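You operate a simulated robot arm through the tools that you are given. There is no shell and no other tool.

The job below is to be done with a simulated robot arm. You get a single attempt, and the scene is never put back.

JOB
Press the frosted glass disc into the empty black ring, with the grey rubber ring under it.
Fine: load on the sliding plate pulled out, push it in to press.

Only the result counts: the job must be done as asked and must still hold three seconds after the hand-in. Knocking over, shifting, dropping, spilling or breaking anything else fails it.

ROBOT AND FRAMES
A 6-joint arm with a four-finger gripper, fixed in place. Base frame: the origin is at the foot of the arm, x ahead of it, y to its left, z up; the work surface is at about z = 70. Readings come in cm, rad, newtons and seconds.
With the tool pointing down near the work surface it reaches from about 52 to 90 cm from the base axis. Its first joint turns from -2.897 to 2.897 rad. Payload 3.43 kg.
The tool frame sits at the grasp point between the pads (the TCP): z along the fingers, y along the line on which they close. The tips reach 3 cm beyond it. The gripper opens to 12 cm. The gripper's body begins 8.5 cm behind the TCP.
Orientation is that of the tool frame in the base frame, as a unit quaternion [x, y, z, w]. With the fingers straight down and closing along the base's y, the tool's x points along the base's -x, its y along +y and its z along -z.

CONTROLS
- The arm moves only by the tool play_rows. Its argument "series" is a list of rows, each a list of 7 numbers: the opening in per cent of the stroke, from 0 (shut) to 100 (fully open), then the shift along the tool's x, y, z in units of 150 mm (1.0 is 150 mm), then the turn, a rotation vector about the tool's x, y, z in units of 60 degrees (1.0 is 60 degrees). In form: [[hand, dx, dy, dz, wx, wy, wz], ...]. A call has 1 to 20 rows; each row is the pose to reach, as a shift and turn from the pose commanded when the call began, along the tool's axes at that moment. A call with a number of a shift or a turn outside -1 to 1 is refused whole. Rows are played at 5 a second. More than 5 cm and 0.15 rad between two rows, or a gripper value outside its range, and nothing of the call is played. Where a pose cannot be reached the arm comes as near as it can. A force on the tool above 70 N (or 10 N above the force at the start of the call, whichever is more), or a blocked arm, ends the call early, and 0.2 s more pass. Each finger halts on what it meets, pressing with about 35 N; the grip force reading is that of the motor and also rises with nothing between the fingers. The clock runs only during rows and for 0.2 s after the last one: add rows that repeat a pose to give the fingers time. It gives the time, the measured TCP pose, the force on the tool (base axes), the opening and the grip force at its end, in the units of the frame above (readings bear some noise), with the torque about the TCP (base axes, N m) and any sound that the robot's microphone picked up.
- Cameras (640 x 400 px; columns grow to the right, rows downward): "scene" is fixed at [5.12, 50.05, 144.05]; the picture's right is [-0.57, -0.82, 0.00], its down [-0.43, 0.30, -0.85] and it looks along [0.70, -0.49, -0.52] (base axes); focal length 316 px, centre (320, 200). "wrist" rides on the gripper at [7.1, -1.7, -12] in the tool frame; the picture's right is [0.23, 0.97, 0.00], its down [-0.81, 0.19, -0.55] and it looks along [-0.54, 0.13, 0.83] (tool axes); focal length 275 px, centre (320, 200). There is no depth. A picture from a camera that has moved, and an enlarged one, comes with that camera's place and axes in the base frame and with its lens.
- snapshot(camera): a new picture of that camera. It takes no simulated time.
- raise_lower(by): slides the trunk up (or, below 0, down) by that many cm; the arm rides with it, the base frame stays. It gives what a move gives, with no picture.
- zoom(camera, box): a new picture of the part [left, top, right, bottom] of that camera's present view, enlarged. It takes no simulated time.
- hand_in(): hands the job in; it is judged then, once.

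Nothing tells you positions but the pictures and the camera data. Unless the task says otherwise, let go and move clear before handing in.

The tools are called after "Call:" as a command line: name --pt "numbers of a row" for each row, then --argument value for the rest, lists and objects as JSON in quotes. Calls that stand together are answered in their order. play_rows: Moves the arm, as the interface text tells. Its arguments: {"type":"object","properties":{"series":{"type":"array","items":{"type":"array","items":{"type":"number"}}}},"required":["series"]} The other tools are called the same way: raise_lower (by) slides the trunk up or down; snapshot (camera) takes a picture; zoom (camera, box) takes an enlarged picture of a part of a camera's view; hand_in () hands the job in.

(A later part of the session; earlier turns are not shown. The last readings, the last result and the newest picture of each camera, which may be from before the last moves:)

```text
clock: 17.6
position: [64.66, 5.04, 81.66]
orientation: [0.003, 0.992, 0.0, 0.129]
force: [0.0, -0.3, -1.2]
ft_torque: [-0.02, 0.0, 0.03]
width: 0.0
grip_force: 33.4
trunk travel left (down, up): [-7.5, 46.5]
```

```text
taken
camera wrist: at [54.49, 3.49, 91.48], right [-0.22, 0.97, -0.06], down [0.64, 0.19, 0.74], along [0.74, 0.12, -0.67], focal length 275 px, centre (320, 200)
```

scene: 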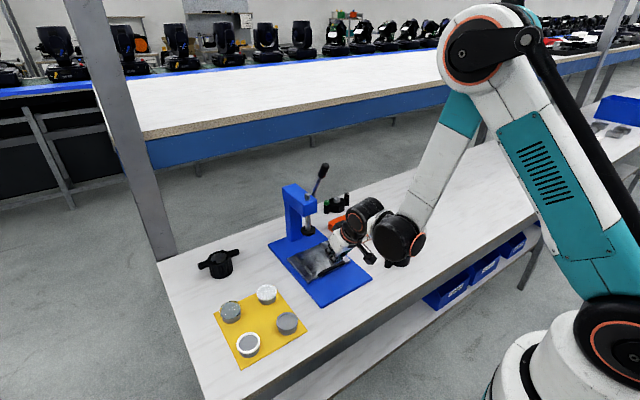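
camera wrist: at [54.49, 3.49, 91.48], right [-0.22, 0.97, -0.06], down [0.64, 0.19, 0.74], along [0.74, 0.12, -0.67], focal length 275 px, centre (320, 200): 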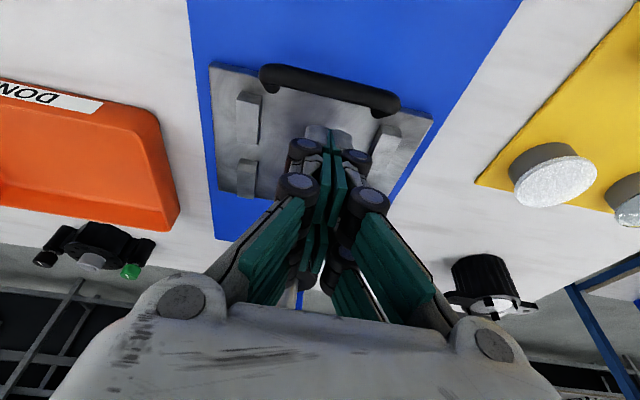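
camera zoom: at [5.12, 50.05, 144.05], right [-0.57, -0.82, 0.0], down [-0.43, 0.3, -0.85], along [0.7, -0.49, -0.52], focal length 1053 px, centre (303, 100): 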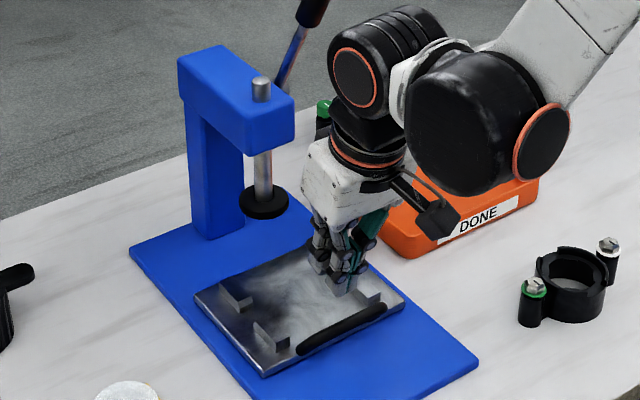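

The bar is at x≈62.2, in front of the tips. I'll go down behind it and pull again.

Call:
play_rows --pt "0 0.038 0 0.1417 0 0 0" --pt "0 0.076 0 0.2834 0 0 0" --pt "0 0.076 0 0.2834 0 0 0" --pt "0 0.1404 0 0.2661 0 0 0" --pt "0 0.2048 0 0.2488 0 0 0" --pt "0 0.2692 0 0.2315 0 0 0" --pt "0 0.3336 0 0.2142 0 0 0" --pt "0 0.376 0 0.2029 0 0 0" --pt "0 0.376 0 0.2029 0 0 0"

Call:
zoom --camera "scene" --box '[265, 170, 385, 290]'

Call:
snapshot --camera "wrist"

```text
clock: 19.6
position: [59.94, 5.07, 77.12]
orientation: [0.002, 0.991, 0.0, 0.131]
force: [1.3, -0.6, 0.5]
ft_torque: [-0.03, 0.02, -0.01]
width: 0.0
grip_force: 33.6
trunk travel left (down, up): [-7.5, 46.5]
```

```text
3.33 times, centred on (325, 230) of scene
camera zoom: at [5.12, 50.05, 144.05], right [-0.57, -0.82, 0.0], down [-0.43, 0.3, -0.85], along [0.7, -0.49, -0.52], focal length 1053 px, centre (303, 100)
```

zoom: 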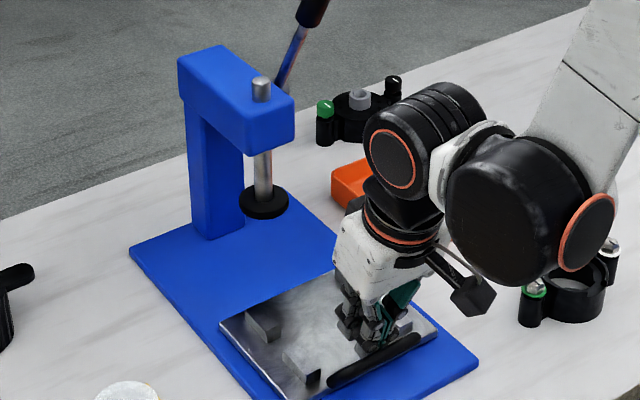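

```text
taken
camera wrist: at [49.76, 3.52, 86.95], right [-0.22, 0.97, -0.06], down [0.64, 0.19, 0.74], along [0.74, 0.12, -0.67], focal length 275 px, centre (320, 200)
```

wrist: 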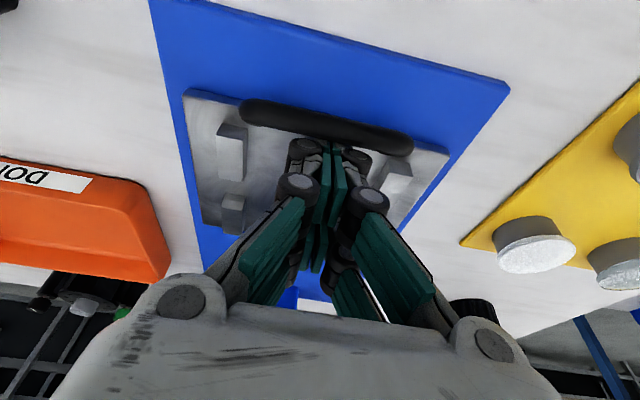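

The plate follows nicely. I'll bring the tool upright and pull the rest of the way out, watching for the end stop.

Call:
play_rows --pt "0 0.0322 0 -0.0086 0 0.1 0" --pt "0 0.0644 0 -0.0173 0 0.2 0" --pt "0 0.0966 0 -0.0259 0 0.25 0" --pt "0 0.1288 0 -0.0345 0 0.25 0" --pt "0 0.161 0 -0.0432 0 0.25 0" --pt "0 0.1932 0 -0.0518 0 0.25 0" --pt "0 0.2254 0 -0.0605 0 0.25 0" --pt "0 0.2576 0 -0.0691 0 0.25 0" --pt "0 0.2576 0 -0.0691 0 0.25 0"

Call:
zoom --camera "scene" --box '[265, 170, 385, 290]'

Call:
snapshot --camera "wrist"

```text
clock: 20.8
position: [58.55, 5.12, 77.07]
orientation: [0.003, 1.0, -0.001, 0.006]
force: [24.0, 1.2, 3.1]
ft_torque: [-0.03, -0.27, 0.05]
width: 0.59
grip_force: 33.4
trunk travel left (down, up): [-7.5, 46.5]
stopped in row 6: the force on the tool passed its limit at 80 N (the readings are from after the stop); the commanded pose is now the measured one
```

```text
3.33 times, centred on (325, 230) of scene
camera zoom: at [5.12, 50.05, 144.05], right [-0.57, -0.82, 0.0], down [-0.43, 0.3, -0.85], along [0.7, -0.49, -0.52], focal length 1053 px, centre (303, 100)
```

zoom: 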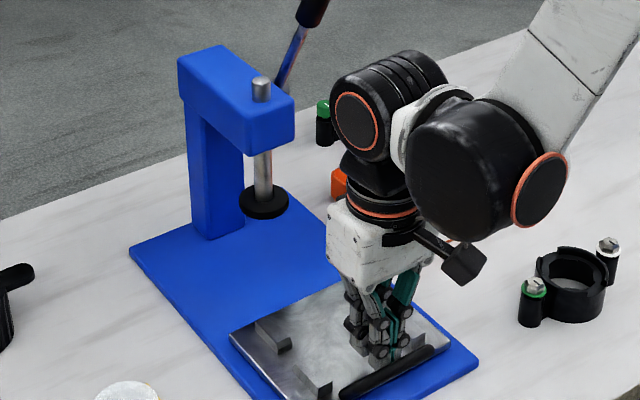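

```text
taken
camera wrist: at [50.86, 3.55, 89.14], right [-0.22, 0.97, 0.0], down [0.8, 0.19, 0.56], along [0.55, 0.12, -0.83], focal length 275 px, centre (320, 200)
```

wrist: 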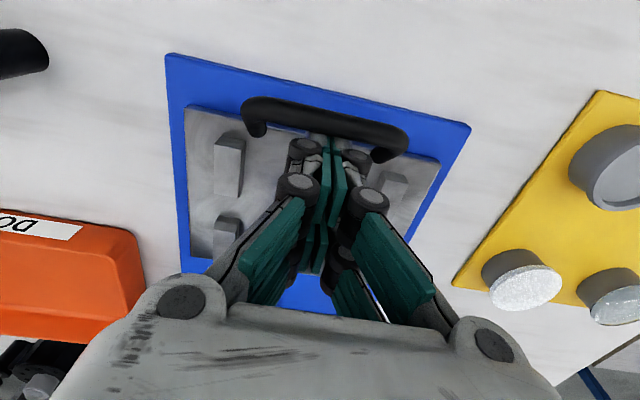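

The plate hit its end stop, out about 11.6 cm, and the press itself did not move. I'll back off the bar, rise, and take a clean look at the nest.

Call:
play_rows --pt "0 -0.05 0 0 0 0 0" --pt "0 -0.05 0 -0.15 0 0 0" --pt "0 -0.05 0 -0.35 0 0 0" --pt "0 0.0 0 -0.6 0 0 0" --pt "0 0.1 0 -0.85 0 0 0" --pt "0 0.25 0 -1.0 0 0 0" --pt "0 0.35 0 -1.0 0 0 0" --pt "100 0.35 0 -1.0 0 0 0" --pt "100 0.35 0 -1.0 0 0 0" --pt "100 0.35 0 -1.0 0 0 0"

Call:
snapshot --camera "wrist"

Call:
zoom --camera "wrist" --box '[240, 80, 400, 200]'

Call:
zoom --camera "scene" --box '[275, 170, 395, 310]'

```text
clock: 23.0
position: [52.62, 5.2, 92.31]
orientation: [0.003, 1.0, 0.0, 0.005]
force: [0.0, -0.1, -0.7]
ft_torque: [0.02, 0.01, 0.0]
width: 11.98
grip_force: 0.1
trunk travel left (down, up): [-7.5, 46.5]
```

```text
taken
camera wrist: at [45.16, 3.58, 104.34], right [-0.22, 0.97, 0.0], down [0.81, 0.19, 0.56], along [0.55, 0.12, -0.83], focal length 275 px, centre (320, 200)
```

wrist: 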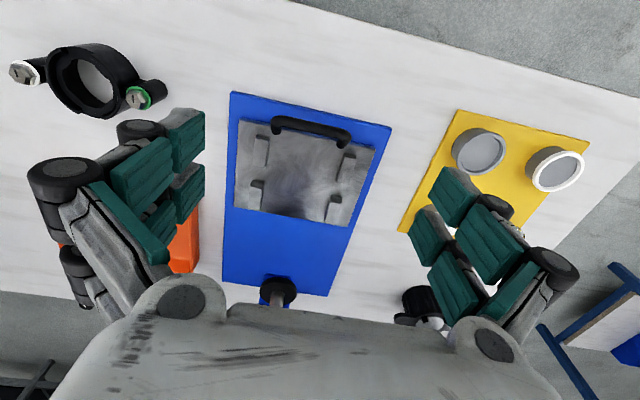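

```text
3.33 times, centred on (320, 140) of wrist
camera zoom: at [45.16, 3.58, 104.34], right [-0.22, 0.97, 0.0], down [0.81, 0.19, 0.56], along [0.55, 0.12, -0.83], focal length 918 px, centre (320, 400)
```

zoom: 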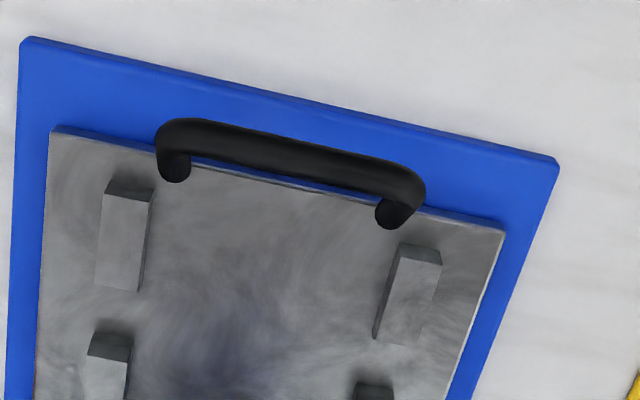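

```text
2.86 times, centred on (335, 240) of scene
camera zoom: at [5.12, 50.05, 144.05], right [-0.57, -0.82, 0.0], down [-0.43, 0.3, -0.85], along [0.7, -0.49, -0.52], focal length 902 px, centre (277, 86)
```

zoom: 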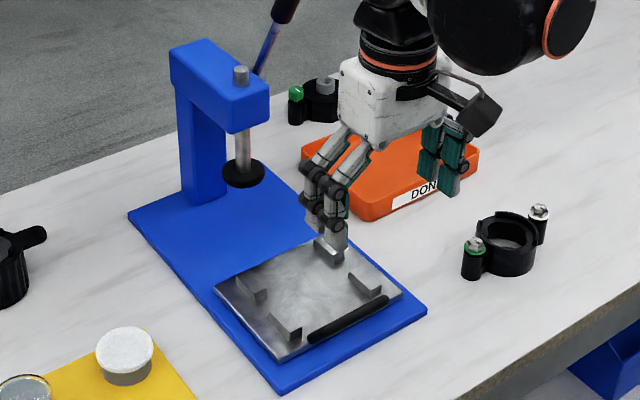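

The plate is out with its nest around x≈63–64. Before I grip anything I need the real finger shape, so I'll zoom in on the gripper.

Call:
zoom --camera "scene" --box '[305, 170, 365, 265]'

Call:
zoom --camera "wrist" --box '[20, 90, 230, 310]'

Call:
zoom --camera "wrist" --box '[390, 150, 600, 350]'

```text
4.21 times, centred on (335, 218) of scene
camera zoom: at [5.12, 50.05, 144.05], right [-0.57, -0.82, 0.0], down [-0.43, 0.3, -0.85], along [0.7, -0.49, -0.52], focal length 1330 px, centre (257, 126)
```

zoom: 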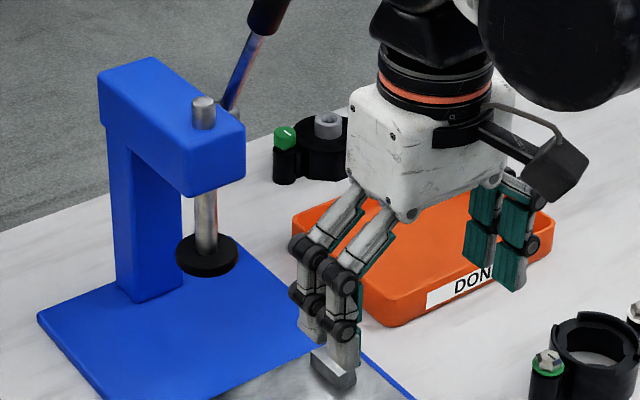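

```text
1.82 times, centred on (125, 200) of wrist
camera zoom: at [45.16, 3.58, 104.34], right [-0.22, 0.97, 0.0], down [0.81, 0.19, 0.56], along [0.55, 0.12, -0.83], focal length 500 px, centre (674, 200)
```

zoom: 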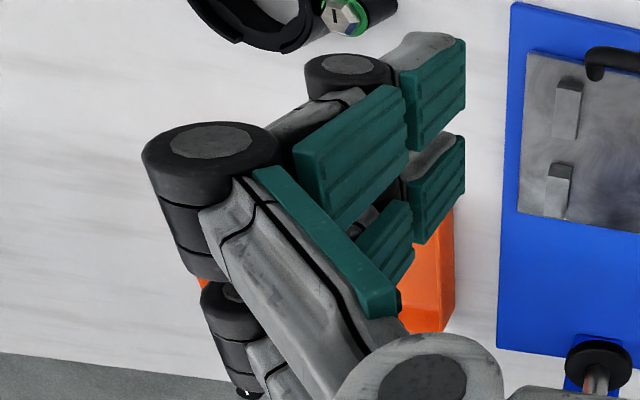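

```text
2.00 times, centred on (495, 250) of wrist
camera zoom: at [45.16, 3.58, 104.34], right [-0.22, 0.97, 0.0], down [0.81, 0.19, 0.56], along [0.55, 0.12, -0.83], focal length 551 px, centre (-30, 100)
```

zoom: 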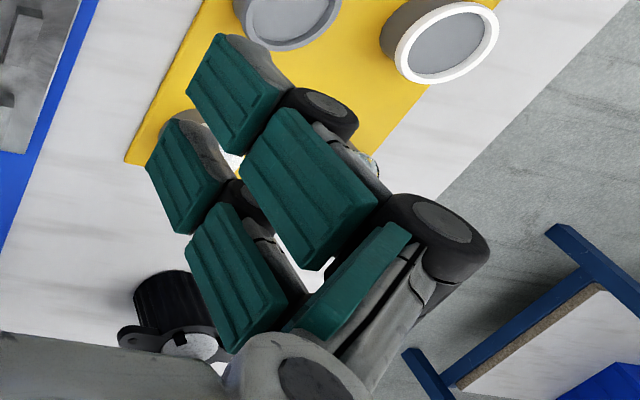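

Each gripper side is a pair of digits, about 5 cm wide in all, which matches where the bar made contact. I'll turn the hand 90° so that it closes along x and move over to the black ring.

Call:
play_rows --pt "100 -0.027 -0.09 -0.02 0 0.009 0.125" --pt "100 -0.053 -0.18 -0.04 0 0.009 0.25" --pt "100 -0.08 -0.27 -0.06 0 0.009 0.375" --pt "100 -0.107 -0.365 -0.08 0 0.009 0.5" --pt "100 -0.133 -0.456 -0.1 0 0.009 0.625" --pt "100 -0.16 -0.547 -0.113 0 0.009 0.75" --pt "100 -0.16 -0.547 -0.113 0 0.009 0.75"

Call:
play_rows --pt "100 -0.129 -0.1065 0 0 0 0.125" --pt "100 -0.258 -0.213 0 0 0 0.25" --pt "100 -0.387 -0.3195 0 0 0 0.375" --pt "100 -0.517 -0.426 0 0 0 0.5" --pt "100 -0.646 -0.5325 0 0 0 0.625" --pt "100 -0.775 -0.639 0 0 0 0.75" --pt "100 -0.775 -0.639 0 0 0 0.75"

Call:
snapshot --camera "wrist"

Call:
snapshot --camera "scene"

```text
clock: 24.6
position: [54.99, -3.07, 93.9]
orientation: [0.387, 0.922, 0.003, 0.001]
force: [-0.1, 0.2, -0.1]
ft_torque: [0.0, 0.01, -0.01]
width: 12.0
grip_force: 0.0
trunk travel left (down, up): [-7.5, 46.5]
```

```text
clock: 26.2
position: [56.27, -18.1, 93.93]
orientation: [0.709, 0.705, 0.003, 0.001]
force: [-0.4, 0.2, 0.2]
ft_torque: [0.03, 0.01, -0.01]
width: 11.99
grip_force: 0.1
trunk travel left (down, up): [-7.5, 46.5]
```

```text
taken
camera wrist: at [54.47, -10.97, 106.07], right [0.97, 0.22, 0.0], down [0.18, -0.81, 0.55], along [0.13, -0.54, -0.84], focal length 275 px, centre (320, 200)
```

wrist: 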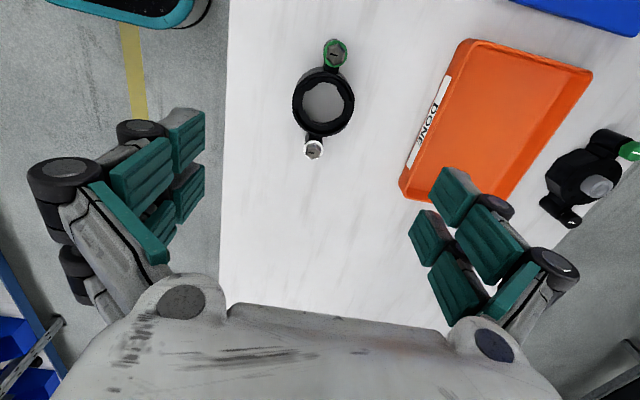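

```text
taken
```

scene: 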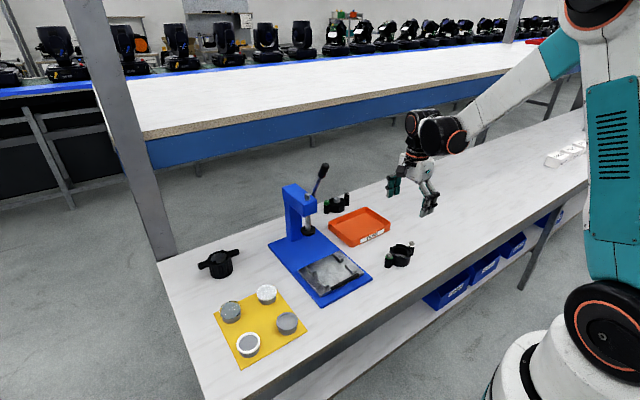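

The hand now closes along x, above the bolted ring. I'll measure the ring's exact centre from here.

Call:
zoom --camera "wrist" --box '[264, 30, 384, 170]'

```text
2.86 times, centred on (324, 100) of wrist
camera zoom: at [54.47, -10.97, 106.07], right [0.97, 0.22, 0.0], down [0.18, -0.81, 0.55], along [0.13, -0.54, -0.84], focal length 786 px, centre (309, 486)
```

zoom: 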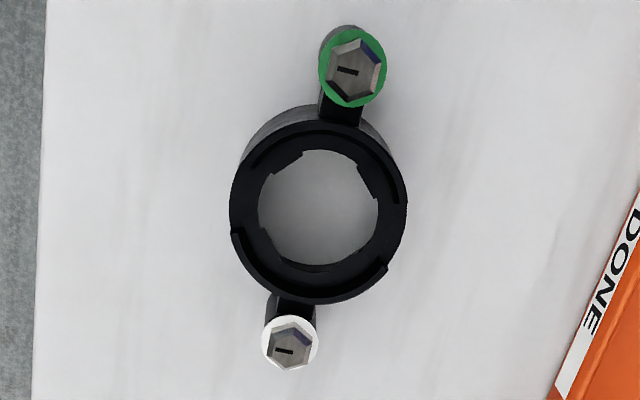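

The ring centre measures about (56.7,-18.85). I'll shift over it and lower partway.

Call:
play_rows --pt "100 -0.025 0.012 0.15 0 0 0" --pt "100 -0.05 0.025 0.3 0 0 0" --pt "100 -0.05 0.025 0.5 0 0 0" --pt "100 -0.05 0.025 0.7 0 0 0" --pt "100 -0.05 0.025 0.8 0 0 0" --pt "100 -0.05 0.025 0.8 0 0 0"

Call:
snapshot --camera "wrist"

```text
clock: 27.6
position: [56.72, -18.75, 81.67]
orientation: [0.709, 0.705, 0.002, -0.001]
force: [0.3, 0.0, -0.4]
ft_torque: [0.01, 0.03, 0.0]
width: 11.98
grip_force: 0.0
trunk travel left (down, up): [-7.5, 46.5]
```

```text
taken
camera wrist: at [54.93, -11.53, 93.89], right [0.97, 0.22, 0.0], down [0.19, -0.81, 0.55], along [0.13, -0.54, -0.83], focal length 275 px, centre (320, 200)
```

wrist: 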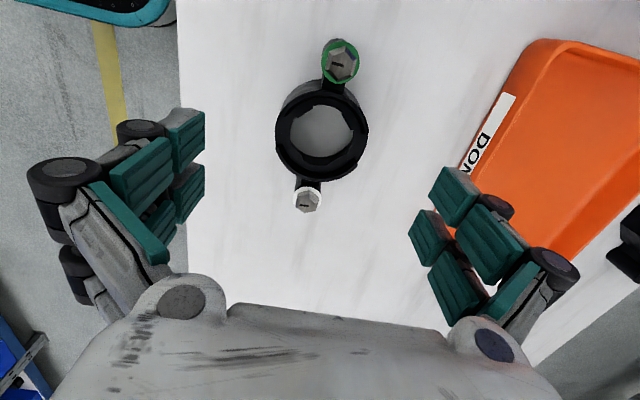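

The ring sits right under the hand. I'll lower around it and close.

Call:
play_rows --pt "100 0 0 0.15 0 0 0" --pt "100 0 0 0.3 0 0 0" --pt "100 0 0 0.42 0 0 0" --pt "100 0 0 0.493 0 0 0" --pt "100 0 0 0.493 0 0 0" --pt "80 0 0 0.493 0 0 0" --pt "68 0 0 0.493 0 0 0" --pt "60 0 0 0.493 0 0 0" --pt "40 0 0 0.493 0 0 0" --pt "40 0 0 0.493 0 0 0" --pt "40 0 0 0.493 0 0 0"

Call:
snapshot --camera "wrist"

Call:
zoom --camera "scene" --box '[360, 210, 440, 280]'

```text
clock: 30.0
position: [56.79, -18.89, 74.41]
orientation: [0.709, 0.705, 0.002, 0.0]
force: [2.2, -0.3, 2.4]
ft_torque: [-0.02, -0.25, 0.01]
width: 6.83
grip_force: 34.5
trunk travel left (down, up): [-7.5, 46.5]
```

```text
taken
camera wrist: at [54.97, -11.66, 86.57], right [0.97, 0.22, 0.0], down [0.18, -0.81, 0.55], along [0.13, -0.54, -0.83], focal length 275 px, centre (320, 200)
```

wrist: 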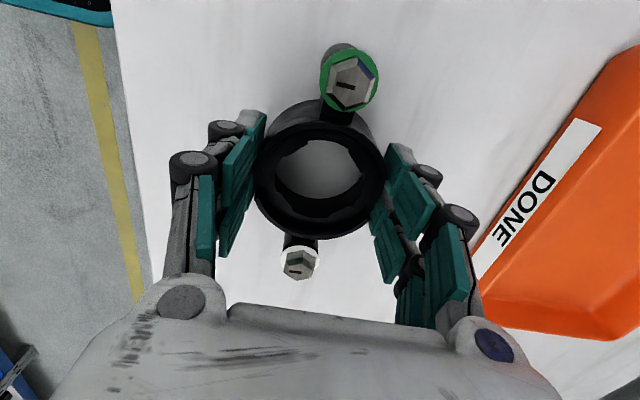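

```text
5.71 times, centred on (400, 245) of scene
camera zoom: at [5.12, 50.05, 144.05], right [-0.57, -0.82, 0.0], down [-0.43, 0.3, -0.85], along [0.7, -0.49, -0.52], focal length 1805 px, centre (-137, -57)
```

zoom: 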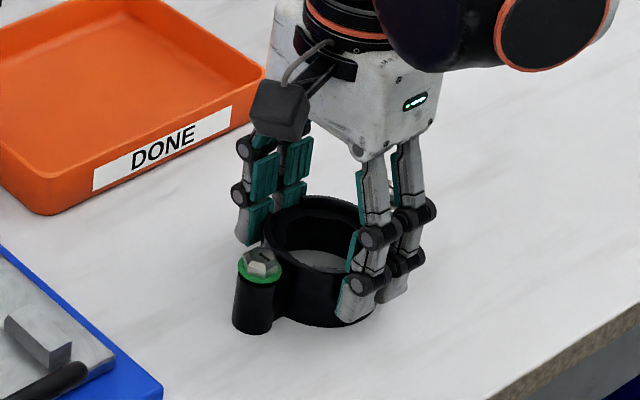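

The ring is gripped (6.8 cm across). I'll lift it and carry it towards the pulled-out plate, stopping high in front of the press.

Call:
play_rows --pt "40 0 0 -0.1 0 0 0" --pt "40 0 0 -0.25 0 0 0" --pt "40 0 0 -0.45 0 0 0" --pt "40 0 0 -0.65 0 0 0" --pt "40 0.1 0.02 -0.8 0 0 0" --pt "40 0.25 0.06 -0.8 0 0 0" --pt "40 0.42 0.1 -0.8 0 0 0" --pt "40 0.6 0.14 -0.8 0 0 0" --pt "40 0.78 0.18 -0.8 0 0 0" --pt "40 0.92 0.2 -0.8 0 0 0" --pt "40 1.0 0.2 -0.8 0 0 0" --pt "40 1.0 0.2 -0.8 0 0 0"

Call:
snapshot --camera "wrist"

Call:
snapshot --camera "scene"

```text
clock: 32.6
position: [59.87, -3.72, 86.49]
orientation: [0.709, 0.705, 0.003, 0.0]
force: [0.5, 0.2, -1.3]
ft_torque: [-0.04, -0.02, -0.03]
width: 6.85
grip_force: 35.0
trunk travel left (down, up): [-7.5, 46.5]
```

```text
taken
camera wrist: at [58.02, 3.49, 98.66], right [0.97, 0.22, 0.0], down [0.18, -0.81, 0.55], along [0.13, -0.54, -0.83], focal length 275 px, centre (320, 200)
```

wrist: 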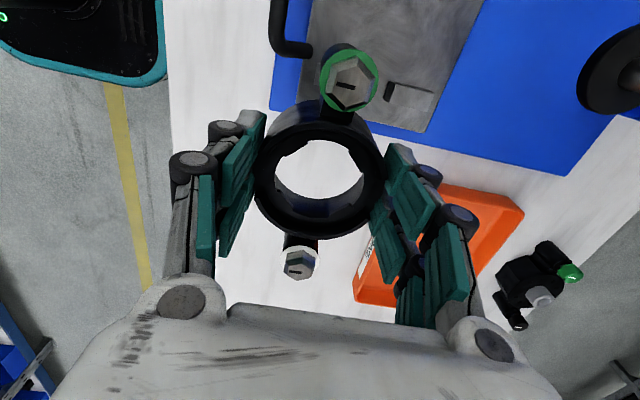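

```text
taken
```

scene: 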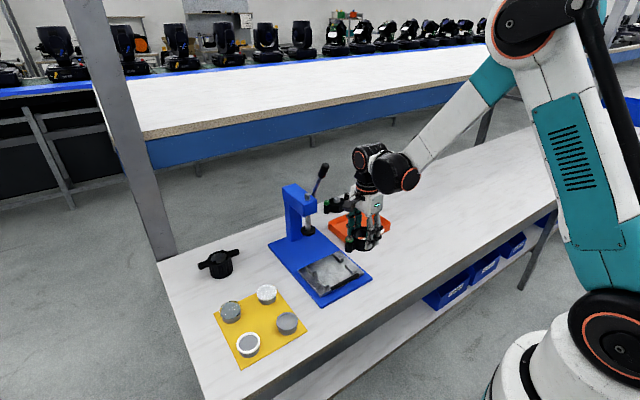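

The ring is held centred with its ears along y. I'll measure the plate's present position precisely with the fixed camera before lowering.

Call:
zoom --camera "scene" --box '[295, 245, 375, 295]'

Call:
zoom --camera "wrist" --box '[220, 0, 500, 175]'

```text
8.00 times, centred on (335, 270) of scene
camera zoom: at [5.12, 50.05, 144.05], right [-0.57, -0.82, 0.0], down [-0.43, 0.3, -0.85], along [0.7, -0.49, -0.52], focal length 2527 px, centre (200, -360)
```

zoom: 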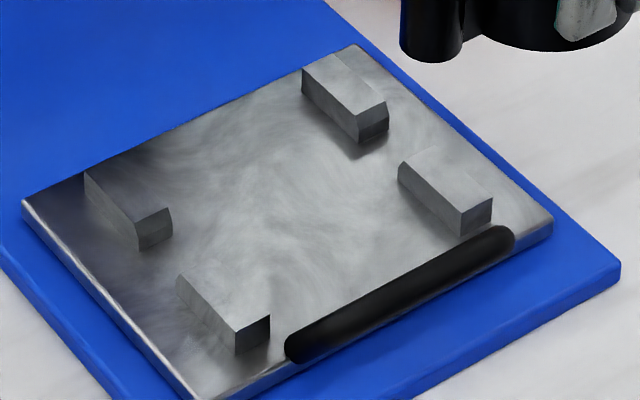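

```text
2.29 times, centred on (360, 88) of wrist
camera zoom: at [58.02, 3.49, 98.66], right [0.97, 0.22, 0.0], down [0.18, -0.81, 0.55], along [0.13, -0.54, -0.83], focal length 629 px, centre (229, 457)
```

zoom: 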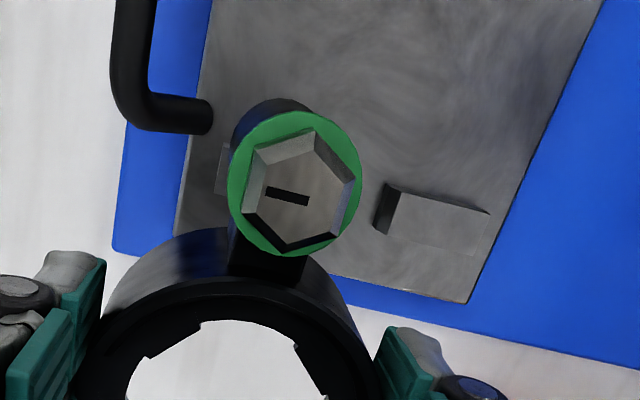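

From the fixed camera the nest centre is about (63.3, 5.0) with a 3.1 cm gap between lugs for the ears. I'll hover the ring over it.

Call:
play_rows --pt "40 0.15 0.06 0 0 0 0" --pt "40 0.3 0.12 0 0 0 0" --pt "40 0.45 0.18 0 0 0 0" --pt "40 0.54 0.22 0 0 0 0" --pt "40 0.581 0.235 0 0 0 0" --pt "40 0.581 0.235 0.2 0 0 0" --pt "40 0.581 0.235 0.2 0 0 0"

Call:
zoom --camera "scene" --box '[275, 190, 395, 300]'

Call:
snapshot --camera "wrist"

```text
clock: 34.2
position: [63.47, 5.02, 83.42]
orientation: [0.709, 0.705, 0.002, 0.0]
force: [1.1, 0.0, -1.9]
ft_torque: [0.01, 0.02, 0.04]
width: 6.84
grip_force: 34.9
trunk travel left (down, up): [-7.5, 46.5]
```

```text
3.64 times, centred on (335, 245) of scene
camera zoom: at [5.12, 50.05, 144.05], right [-0.57, -0.82, 0.0], down [-0.43, 0.3, -0.85], along [0.7, -0.49, -0.52], focal length 1149 px, centre (266, 36)
```

zoom: 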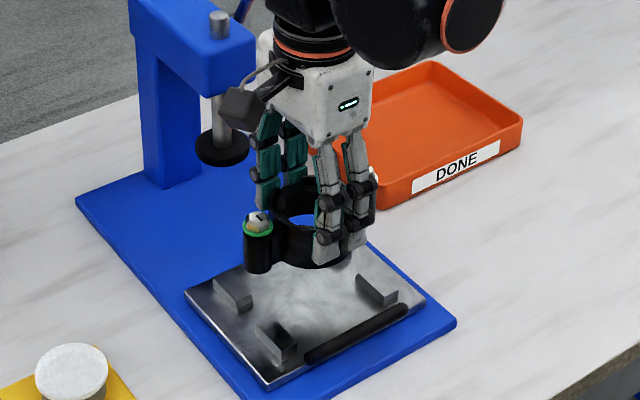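

```text
taken
camera wrist: at [61.61, 12.22, 95.58], right [0.97, 0.22, 0.0], down [0.19, -0.81, 0.55], along [0.13, -0.54, -0.83], focal length 275 px, centre (320, 200)
```

wrist: 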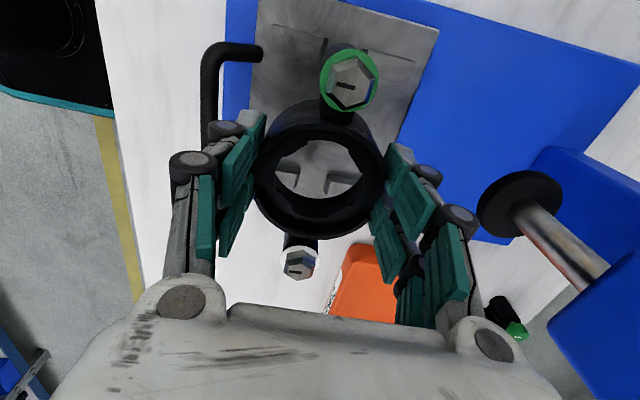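

The ring hovers over the nest and I can see the lugs through it. I'll zoom to check the alignment.

Call:
zoom --camera "wrist" --box '[240, 120, 400, 220]'

Call:
zoom --camera "wrist" --box '[240, 0, 440, 125]'

Call:
zoom --camera "scene" --box '[305, 225, 395, 300]'

```text
4.00 times, centred on (320, 170) of wrist
camera zoom: at [61.61, 12.22, 95.58], right [0.97, 0.22, 0.0], down [0.19, -0.81, 0.55], along [0.13, -0.54, -0.83], focal length 1101 px, centre (320, 320)
```

zoom: 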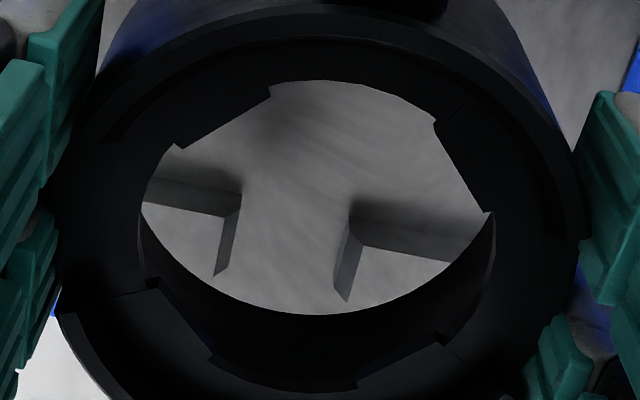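

```text
3.20 times, centred on (340, 62) of wrist
camera zoom: at [61.61, 12.22, 95.58], right [0.97, 0.22, 0.0], down [0.19, -0.81, 0.55], along [0.13, -0.54, -0.83], focal length 881 px, centre (256, 640)
```

zoom: 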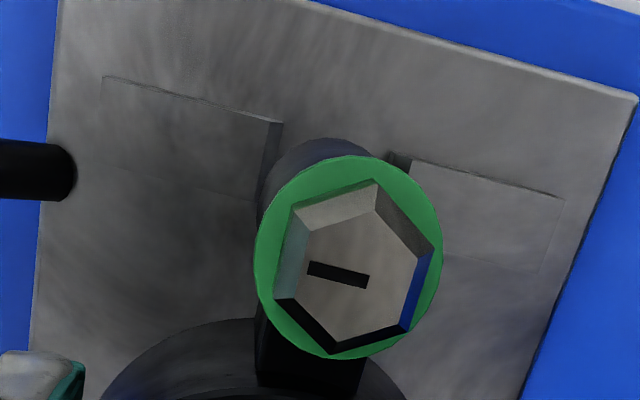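

```text
5.33 times, centred on (350, 262) of scene
camera zoom: at [5.12, 50.05, 144.05], right [-0.57, -0.82, 0.0], down [-0.43, 0.3, -0.85], along [0.7, -0.49, -0.52], focal length 1685 px, centre (160, -133)
```

zoom: 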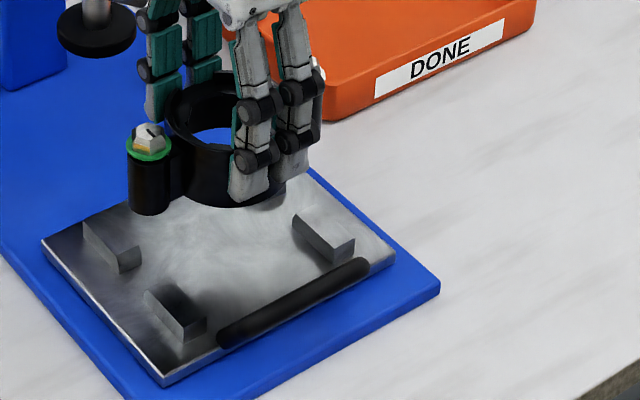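

The two cameras differ by a few millimetres on the x alignment. I'll lower the ring to just above the lugs, where the comparison is direct.

Call:
play_rows --pt "40 0 0.007 0.08 0 0 0" --pt "40 0 0.0133 0.16 0 0 0" --pt "40 0 0.0133 0.235 0 0 0" --pt "40 0 0.0133 0.235 0 0 0"

Call:
zoom --camera "scene" --box '[305, 225, 395, 300]'

Call:
zoom --camera "wrist" --box '[240, 120, 400, 220]'

Call:
zoom --camera "wrist" --box '[240, 0, 440, 125]'

```text
clock: 35.2
position: [63.7, 4.98, 79.96]
orientation: [0.71, 0.704, 0.001, 0.0]
force: [-0.1, 0.3, -1.5]
ft_torque: [-0.03, 0.0, -0.05]
width: 6.84
grip_force: 34.7
trunk travel left (down, up): [-7.5, 46.5]
```

```text
5.33 times, centred on (350, 262) of scene
camera zoom: at [5.12, 50.05, 144.05], right [-0.57, -0.82, 0.0], down [-0.43, 0.3, -0.85], along [0.7, -0.49, -0.52], focal length 1685 px, centre (160, -133)
```

zoom: 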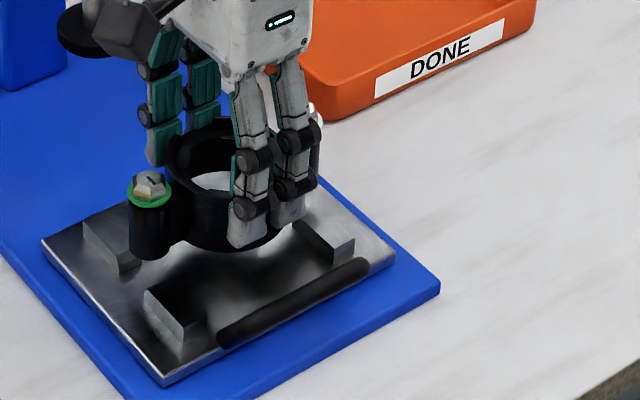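

```text
4.00 times, centred on (320, 170) of wrist
camera zoom: at [61.68, 12.14, 92.09], right [0.97, 0.22, 0.0], down [0.19, -0.81, 0.55], along [0.13, -0.54, -0.83], focal length 1101 px, centre (320, 320)
```

zoom: 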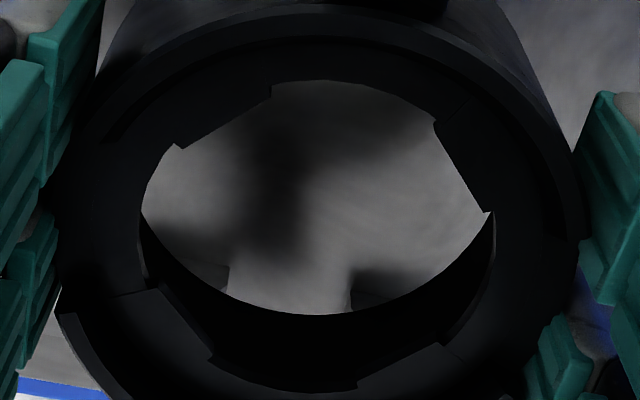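

```text
3.20 times, centred on (340, 62) of wrist
camera zoom: at [61.68, 12.14, 92.09], right [0.97, 0.22, 0.0], down [0.19, -0.81, 0.55], along [0.13, -0.54, -0.83], focal length 881 px, centre (256, 640)
```

zoom: 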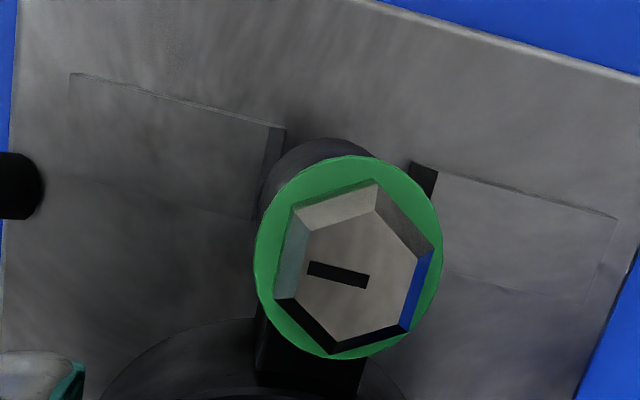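

Seen close up, the ring needs to go about 2–3 mm further in x to centre the ears in the gap. I'll adjust and lower in small steps while watching the force.

Call:
play_rows --pt "40 0.007 0.016 0 0 0 0" --pt "40 0.007 0.016 0.04 0 0 0" --pt "40 0.007 0.016 0.08 0 0 0" --pt "40 0.007 0.016 0.1 0 0 0" --pt "40 0.007 0.016 0.1 0 0 0"

Call:
zoom --camera "scene" --box '[305, 225, 395, 300]'

Call:
zoom --camera "wrist" --box '[240, 0, 440, 125]'

```text
clock: 36.4
position: [63.84, 5.04, 78.41]
orientation: [0.709, 0.705, 0.003, -0.001]
force: [0.2, -0.1, -1.5]
ft_torque: [-0.01, 0.0, -0.02]
width: 6.84
grip_force: 34.8
trunk travel left (down, up): [-7.5, 46.5]
```

```text
5.33 times, centred on (350, 262) of scene
camera zoom: at [5.12, 50.05, 144.05], right [-0.57, -0.82, 0.0], down [-0.43, 0.3, -0.85], along [0.7, -0.49, -0.52], focal length 1685 px, centre (160, -133)
```

zoom: 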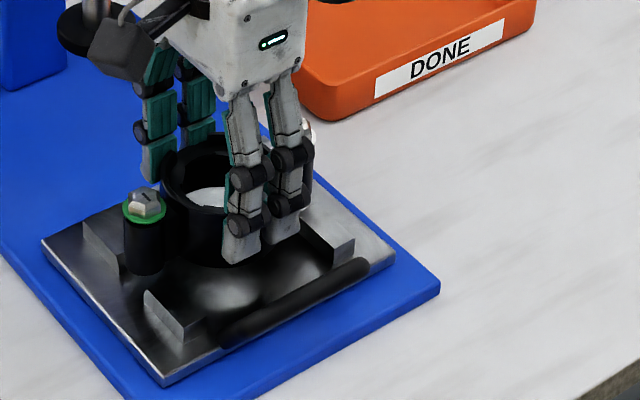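

```text
3.20 times, centred on (340, 62) of wrist
camera zoom: at [62.04, 12.24, 90.65], right [0.97, 0.22, 0.0], down [0.18, -0.81, 0.55], along [0.13, -0.54, -0.83], focal length 881 px, centre (256, 640)
```

zoom: 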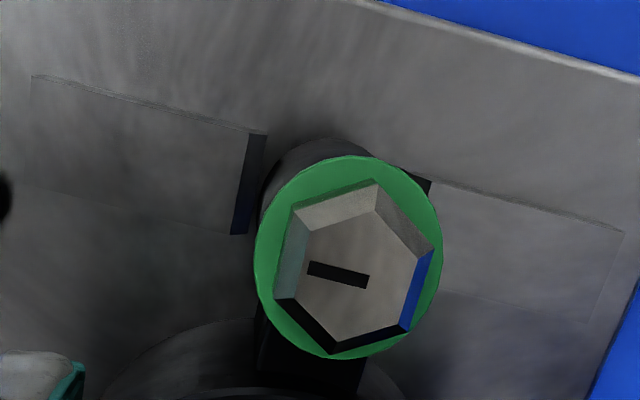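

The ears are going down between the lugs with room on both sides. I'll lower to seat.

Call:
play_rows --pt "40 0 0.006 0.02 0 0 0" --pt "40 0 0.006 0.035 0 0 0" --pt "40 0 0.006 0.047 0 0 0" --pt "40 0 0.006 0.053 0 0 0" --pt "40 0 0.006 0.053 0 0 0"

Call:
zoom --camera "scene" --box '[305, 225, 395, 300]'

```text
clock: 37.6
position: [64.0, 5.01, 77.64]
orientation: [0.71, 0.705, 0.002, 0.0]
force: [-0.3, -1.7, -1.7]
ft_torque: [-0.01, 0.01, -0.03]
width: 6.84
grip_force: 35.0
trunk travel left (down, up): [-7.5, 46.5]
```

```text
5.33 times, centred on (350, 262) of scene
camera zoom: at [5.12, 50.05, 144.05], right [-0.57, -0.82, 0.0], down [-0.43, 0.3, -0.85], along [0.7, -0.49, -0.52], focal length 1685 px, centre (160, -133)
```

zoom: 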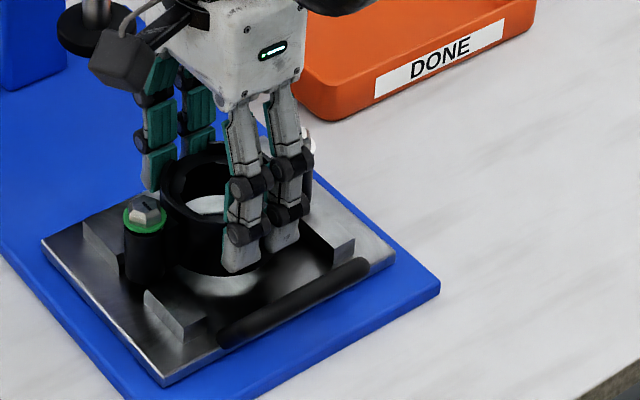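

No contact yet. I'll go down a little more.

Call:
play_rows --pt "40 0 0 0.01 0 0 0" --pt "40 0 0 0.02 0 0 0" --pt "40 0 0 0.02 0 0 0"

```text
clock: 38.4
position: [63.95, 5.09, 77.41]
orientation: [0.709, 0.705, 0.003, 0.0]
force: [-0.2, -0.1, -1.9]
ft_torque: [0.03, -0.01, -0.01]
width: 6.84
grip_force: 34.9
trunk travel left (down, up): [-7.5, 46.5]
```

Call:
play_rows --pt "40 0 0 0.008 0 0 0" --pt "40 0 0 0.016 0 0 0" --pt "40 0 0 0.016 0 0 0"

Call:
zoom --camera "scene" --box '[315, 245, 365, 285]'

```text
clock: 39.2
position: [64.05, 5.19, 77.04]
orientation: [0.71, 0.705, 0.003, 0.001]
force: [-0.9, -0.6, -1.3]
ft_torque: [-0.01, 0.0, 0.01]
width: 6.82
grip_force: 34.6
trunk travel left (down, up): [-7.5, 46.5]
```

```text
10.00 times, centred on (340, 265) of scene
camera zoom: at [5.12, 50.05, 144.05], right [-0.57, -0.82, 0.0], down [-0.43, 0.3, -0.85], along [0.7, -0.49, -0.52], focal length 3159 px, centre (120, -450)
```

zoom: 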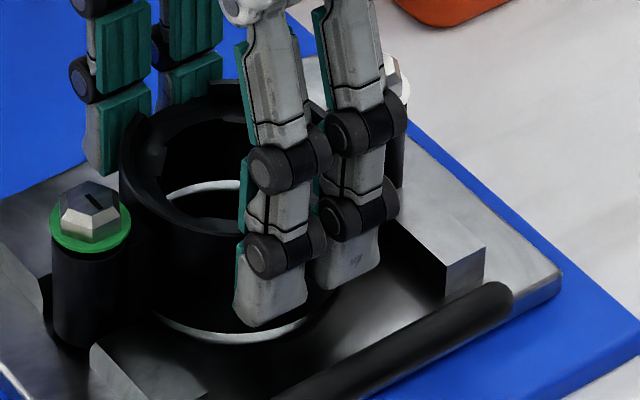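

There is still a slim bright gap under the ring. I'll carry on down gently.

Call:
play_rows --pt "40 0 0 0.008 0 0 0" --pt "40 0 0 0.014 0 0 0" --pt "40 0 0 0.014 0 0 0"

Call:
zoom --camera "scene" --box '[315, 245, 365, 285]'

```text
clock: 40.0
position: [63.84, 5.15, 76.88]
orientation: [0.709, 0.706, 0.002, 0.0]
force: [0.5, 1.0, -1.4]
ft_torque: [0.01, -0.03, 0.09]
width: 6.82
grip_force: 35.2
trunk travel left (down, up): [-7.5, 46.5]
```

```text
10.00 times, centred on (340, 265) of scene
camera zoom: at [5.12, 50.05, 144.05], right [-0.57, -0.82, 0.0], down [-0.43, 0.3, -0.85], along [0.7, -0.49, -0.52], focal length 3159 px, centre (120, -450)
```

zoom: 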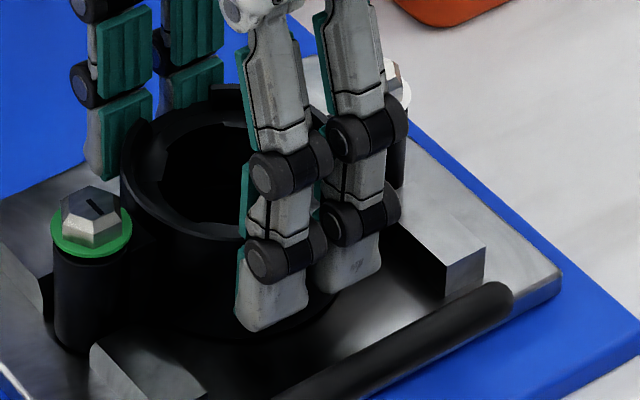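

The gap has closed, so the ring is on the plate. I'll open slightly and rise straight up.

Call:
play_rows --pt "58 0 0 0 0 0 0" --pt "66 0 0 0 0 0 0" --pt "72 0 0 0 0 0 0" --pt "72 0 0 0 0 0 0" --pt "72 0 0 -0.1 0 0 0" --pt "72 0 0 -0.25 0 0 0" --pt "72 0 0 -0.45 0 0 0" --pt "72 0 0 -0.65 0 0 0" --pt "72 0 0 -0.85 0 0 0" --pt "72 0 0 -1.0 0 0 0" --pt "72 0 0 -1.0 0 0 0"

Call:
snapshot --camera "wrist"

Call:
zoom --camera "scene" --box '[305, 225, 395, 300]'

Call:
zoom --camera "wrist" --box '[225, 40, 425, 200]'

```text
clock: 42.4
position: [63.74, 5.04, 91.91]
orientation: [0.71, 0.704, 0.002, 0.0]
force: [0.5, 0.4, 1.0]
ft_torque: [0.01, 0.02, -0.01]
width: 8.65
grip_force: 0.1
trunk travel left (down, up): [-7.5, 46.5]
```

```text
taken
camera wrist: at [61.92, 12.12, 104.1], right [0.97, 0.22, 0.0], down [0.18, -0.81, 0.55], along [0.13, -0.54, -0.83], focal length 275 px, centre (320, 200)
```

wrist: 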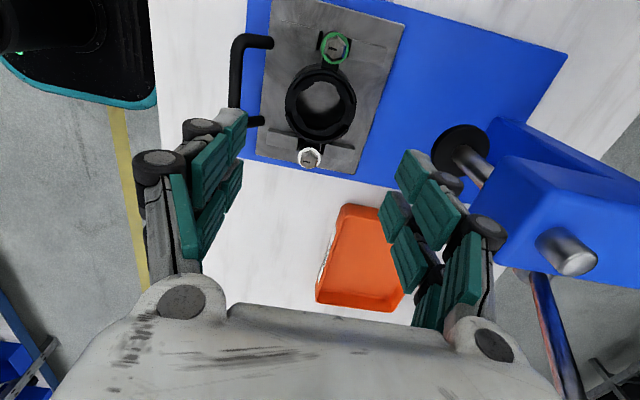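

```text
5.33 times, centred on (350, 262) of scene
camera zoom: at [5.12, 50.05, 144.05], right [-0.57, -0.82, 0.0], down [-0.43, 0.3, -0.85], along [0.7, -0.49, -0.52], focal length 1685 px, centre (160, -133)
```

zoom: 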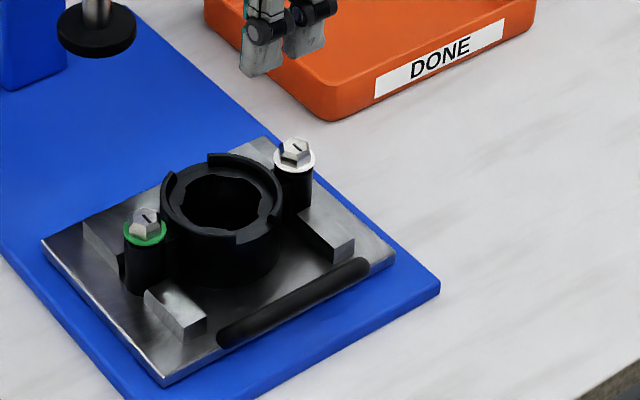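

```text
2.50 times, centred on (325, 120) of wrist
camera zoom: at [61.92, 12.12, 104.1], right [0.97, 0.22, 0.0], down [0.18, -0.81, 0.55], along [0.13, -0.54, -0.83], focal length 688 px, centre (308, 400)
```

zoom: 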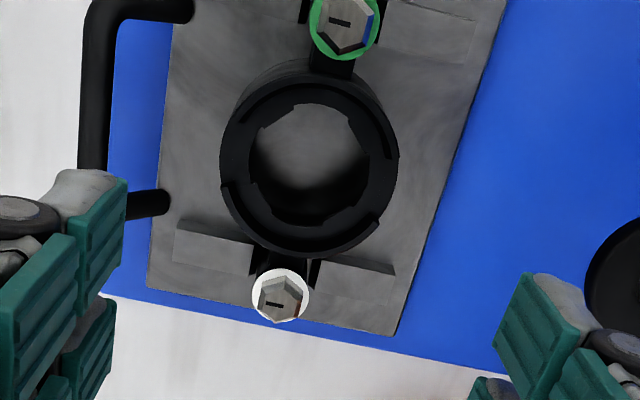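

The ring is seated in the nest with its ears between the lugs. Next is the grey rubber ring near (54.6,25.8); I'll move over it at height and measure.

Call:
play_rows --pt "72 0.15 -0.1 0 0 0 0" --pt "72 0.32 -0.2 0 0 0 0" --pt "72 0.5 -0.3 0 0 0 0" --pt "72 0.68 -0.4 0 0 0 0" --pt "72 0.85 -0.5 0 0 0 0" --pt "72 1.0 -0.6 0 0 0 0" --pt "72 1.0 -0.6 0 0 0 0"

Call:
play_rows --pt "72 0.15 0 0 0 0 0" --pt "72 0.28 0 0 0 0 0" --pt "72 0.38 0 0 0 0 0" --pt "72 0.38 0 0 0 0 0"

Call:
snapshot --camera "wrist"

Call:
zoom --camera "wrist" --box '[260, 60, 400, 160]'

```text
clock: 44.0
position: [54.73, 19.98, 92.13]
orientation: [0.709, 0.705, 0.003, -0.001]
force: [0.5, -0.5, -0.5]
ft_torque: [0.0, -0.01, 0.03]
width: 8.62
grip_force: 0.0
trunk travel left (down, up): [-7.5, 46.5]
```

```text
clock: 45.0
position: [54.99, 25.61, 91.99]
orientation: [0.709, 0.705, 0.003, 0.0]
force: [0.0, 0.5, -0.7]
ft_torque: [-0.03, -0.01, 0.02]
width: 8.63
grip_force: 0.0
trunk travel left (down, up): [-7.5, 46.5]
```

```text
taken
camera wrist: at [53.1, 32.73, 104.11], right [0.97, 0.22, 0.0], down [0.18, -0.81, 0.55], along [0.13, -0.54, -0.83], focal length 275 px, centre (320, 200)
```

wrist: 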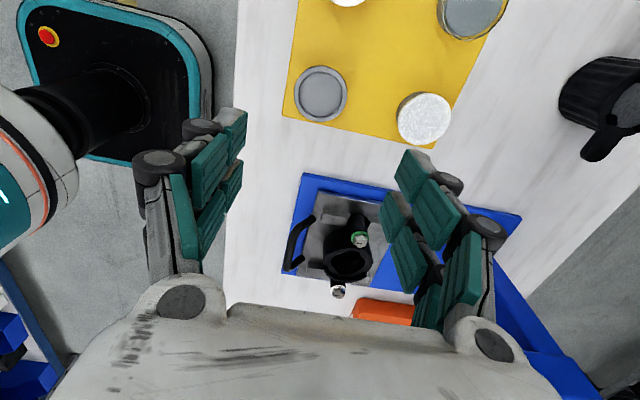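

```text
4.00 times, centred on (330, 110) of wrist
camera zoom: at [53.1, 32.73, 104.11], right [0.97, 0.22, 0.0], down [0.18, -0.81, 0.55], along [0.13, -0.54, -0.83], focal length 1101 px, centre (280, 560)
```

zoom: 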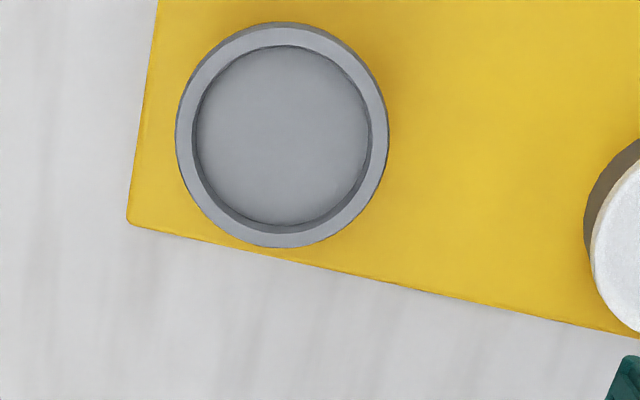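

The grey ring is at about (54.95, 26.0), right below the hand. I'll lower until the tips are just above it and check the heights from the side.

Call:
play_rows --pt "72 0.01 0 0.2 0 0 0" --pt "72 0.022 0 0.4 0 0 0" --pt "72 0.022 0 0.6 0 0 0" --pt "72 0.022 0 0.8 0 0 0" --pt "72 0.022 0 0.93 0 0 0" --pt "72 0.022 0 0.95 0 0 0" --pt "72 0.022 0 0.95 0 0 0"

Call:
zoom --camera "scene" --box '[265, 295, 305, 340]'

Call:
snapshot --camera "wrist"

```text
clock: 46.6
position: [55.07, 26.0, 77.64]
orientation: [0.71, 0.705, 0.002, 0.001]
force: [-0.1, -0.1, 0.4]
ft_torque: [0.01, 0.03, 0.01]
width: 8.64
grip_force: 0.0
trunk travel left (down, up): [-7.5, 46.5]
```

```text
8.89 times, centred on (285, 318) of scene
camera zoom: at [5.12, 50.05, 144.05], right [-0.57, -0.82, 0.0], down [-0.43, 0.3, -0.85], along [0.7, -0.49, -0.52], focal length 2808 px, centre (631, -844)
```

zoom: 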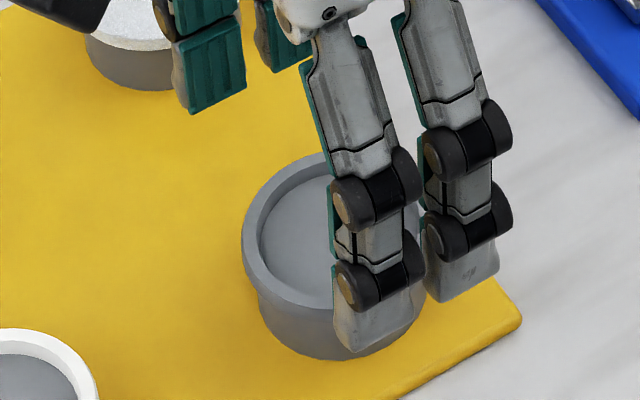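

```text
taken
camera wrist: at [53.2, 33.2, 89.8], right [0.97, 0.22, 0.0], down [0.18, -0.81, 0.55], along [0.13, -0.54, -0.83], focal length 275 px, centre (320, 200)
```

wrist: 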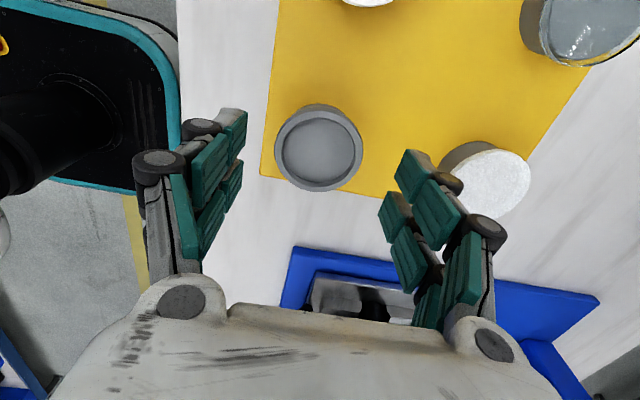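

The hand is centred over the grey ring. I'll bring the tips beside its upper half and inspect from the scene camera.

Call:
play_rows --pt "72 0 0 0.06 0 0 0" --pt "72 0 0 0.116 0 0 0" --pt "72 0 0 0.116 0 0 0"

Call:
zoom --camera "scene" --box '[265, 295, 305, 340]'

```text
clock: 47.4
position: [55.15, 26.08, 75.88]
orientation: [0.709, 0.705, 0.002, 0.0]
force: [-0.1, 0.3, 0.6]
ft_torque: [-0.01, -0.01, 0.01]
width: 8.62
grip_force: 0.1
trunk travel left (down, up): [-7.5, 46.5]
```

```text
8.89 times, centred on (285, 318) of scene
camera zoom: at [5.12, 50.05, 144.05], right [-0.57, -0.82, 0.0], down [-0.43, 0.3, -0.85], along [0.7, -0.49, -0.52], focal length 2808 px, centre (631, -844)
```

zoom: 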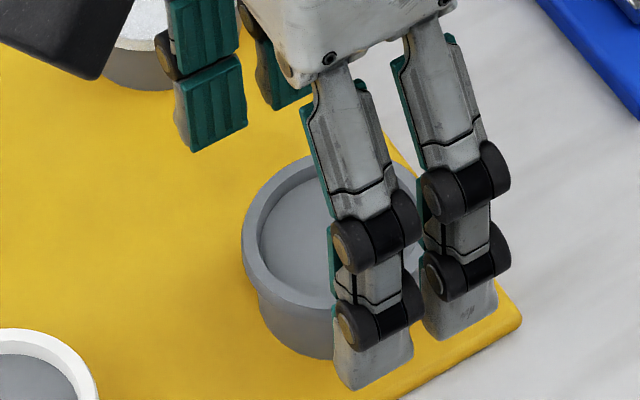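

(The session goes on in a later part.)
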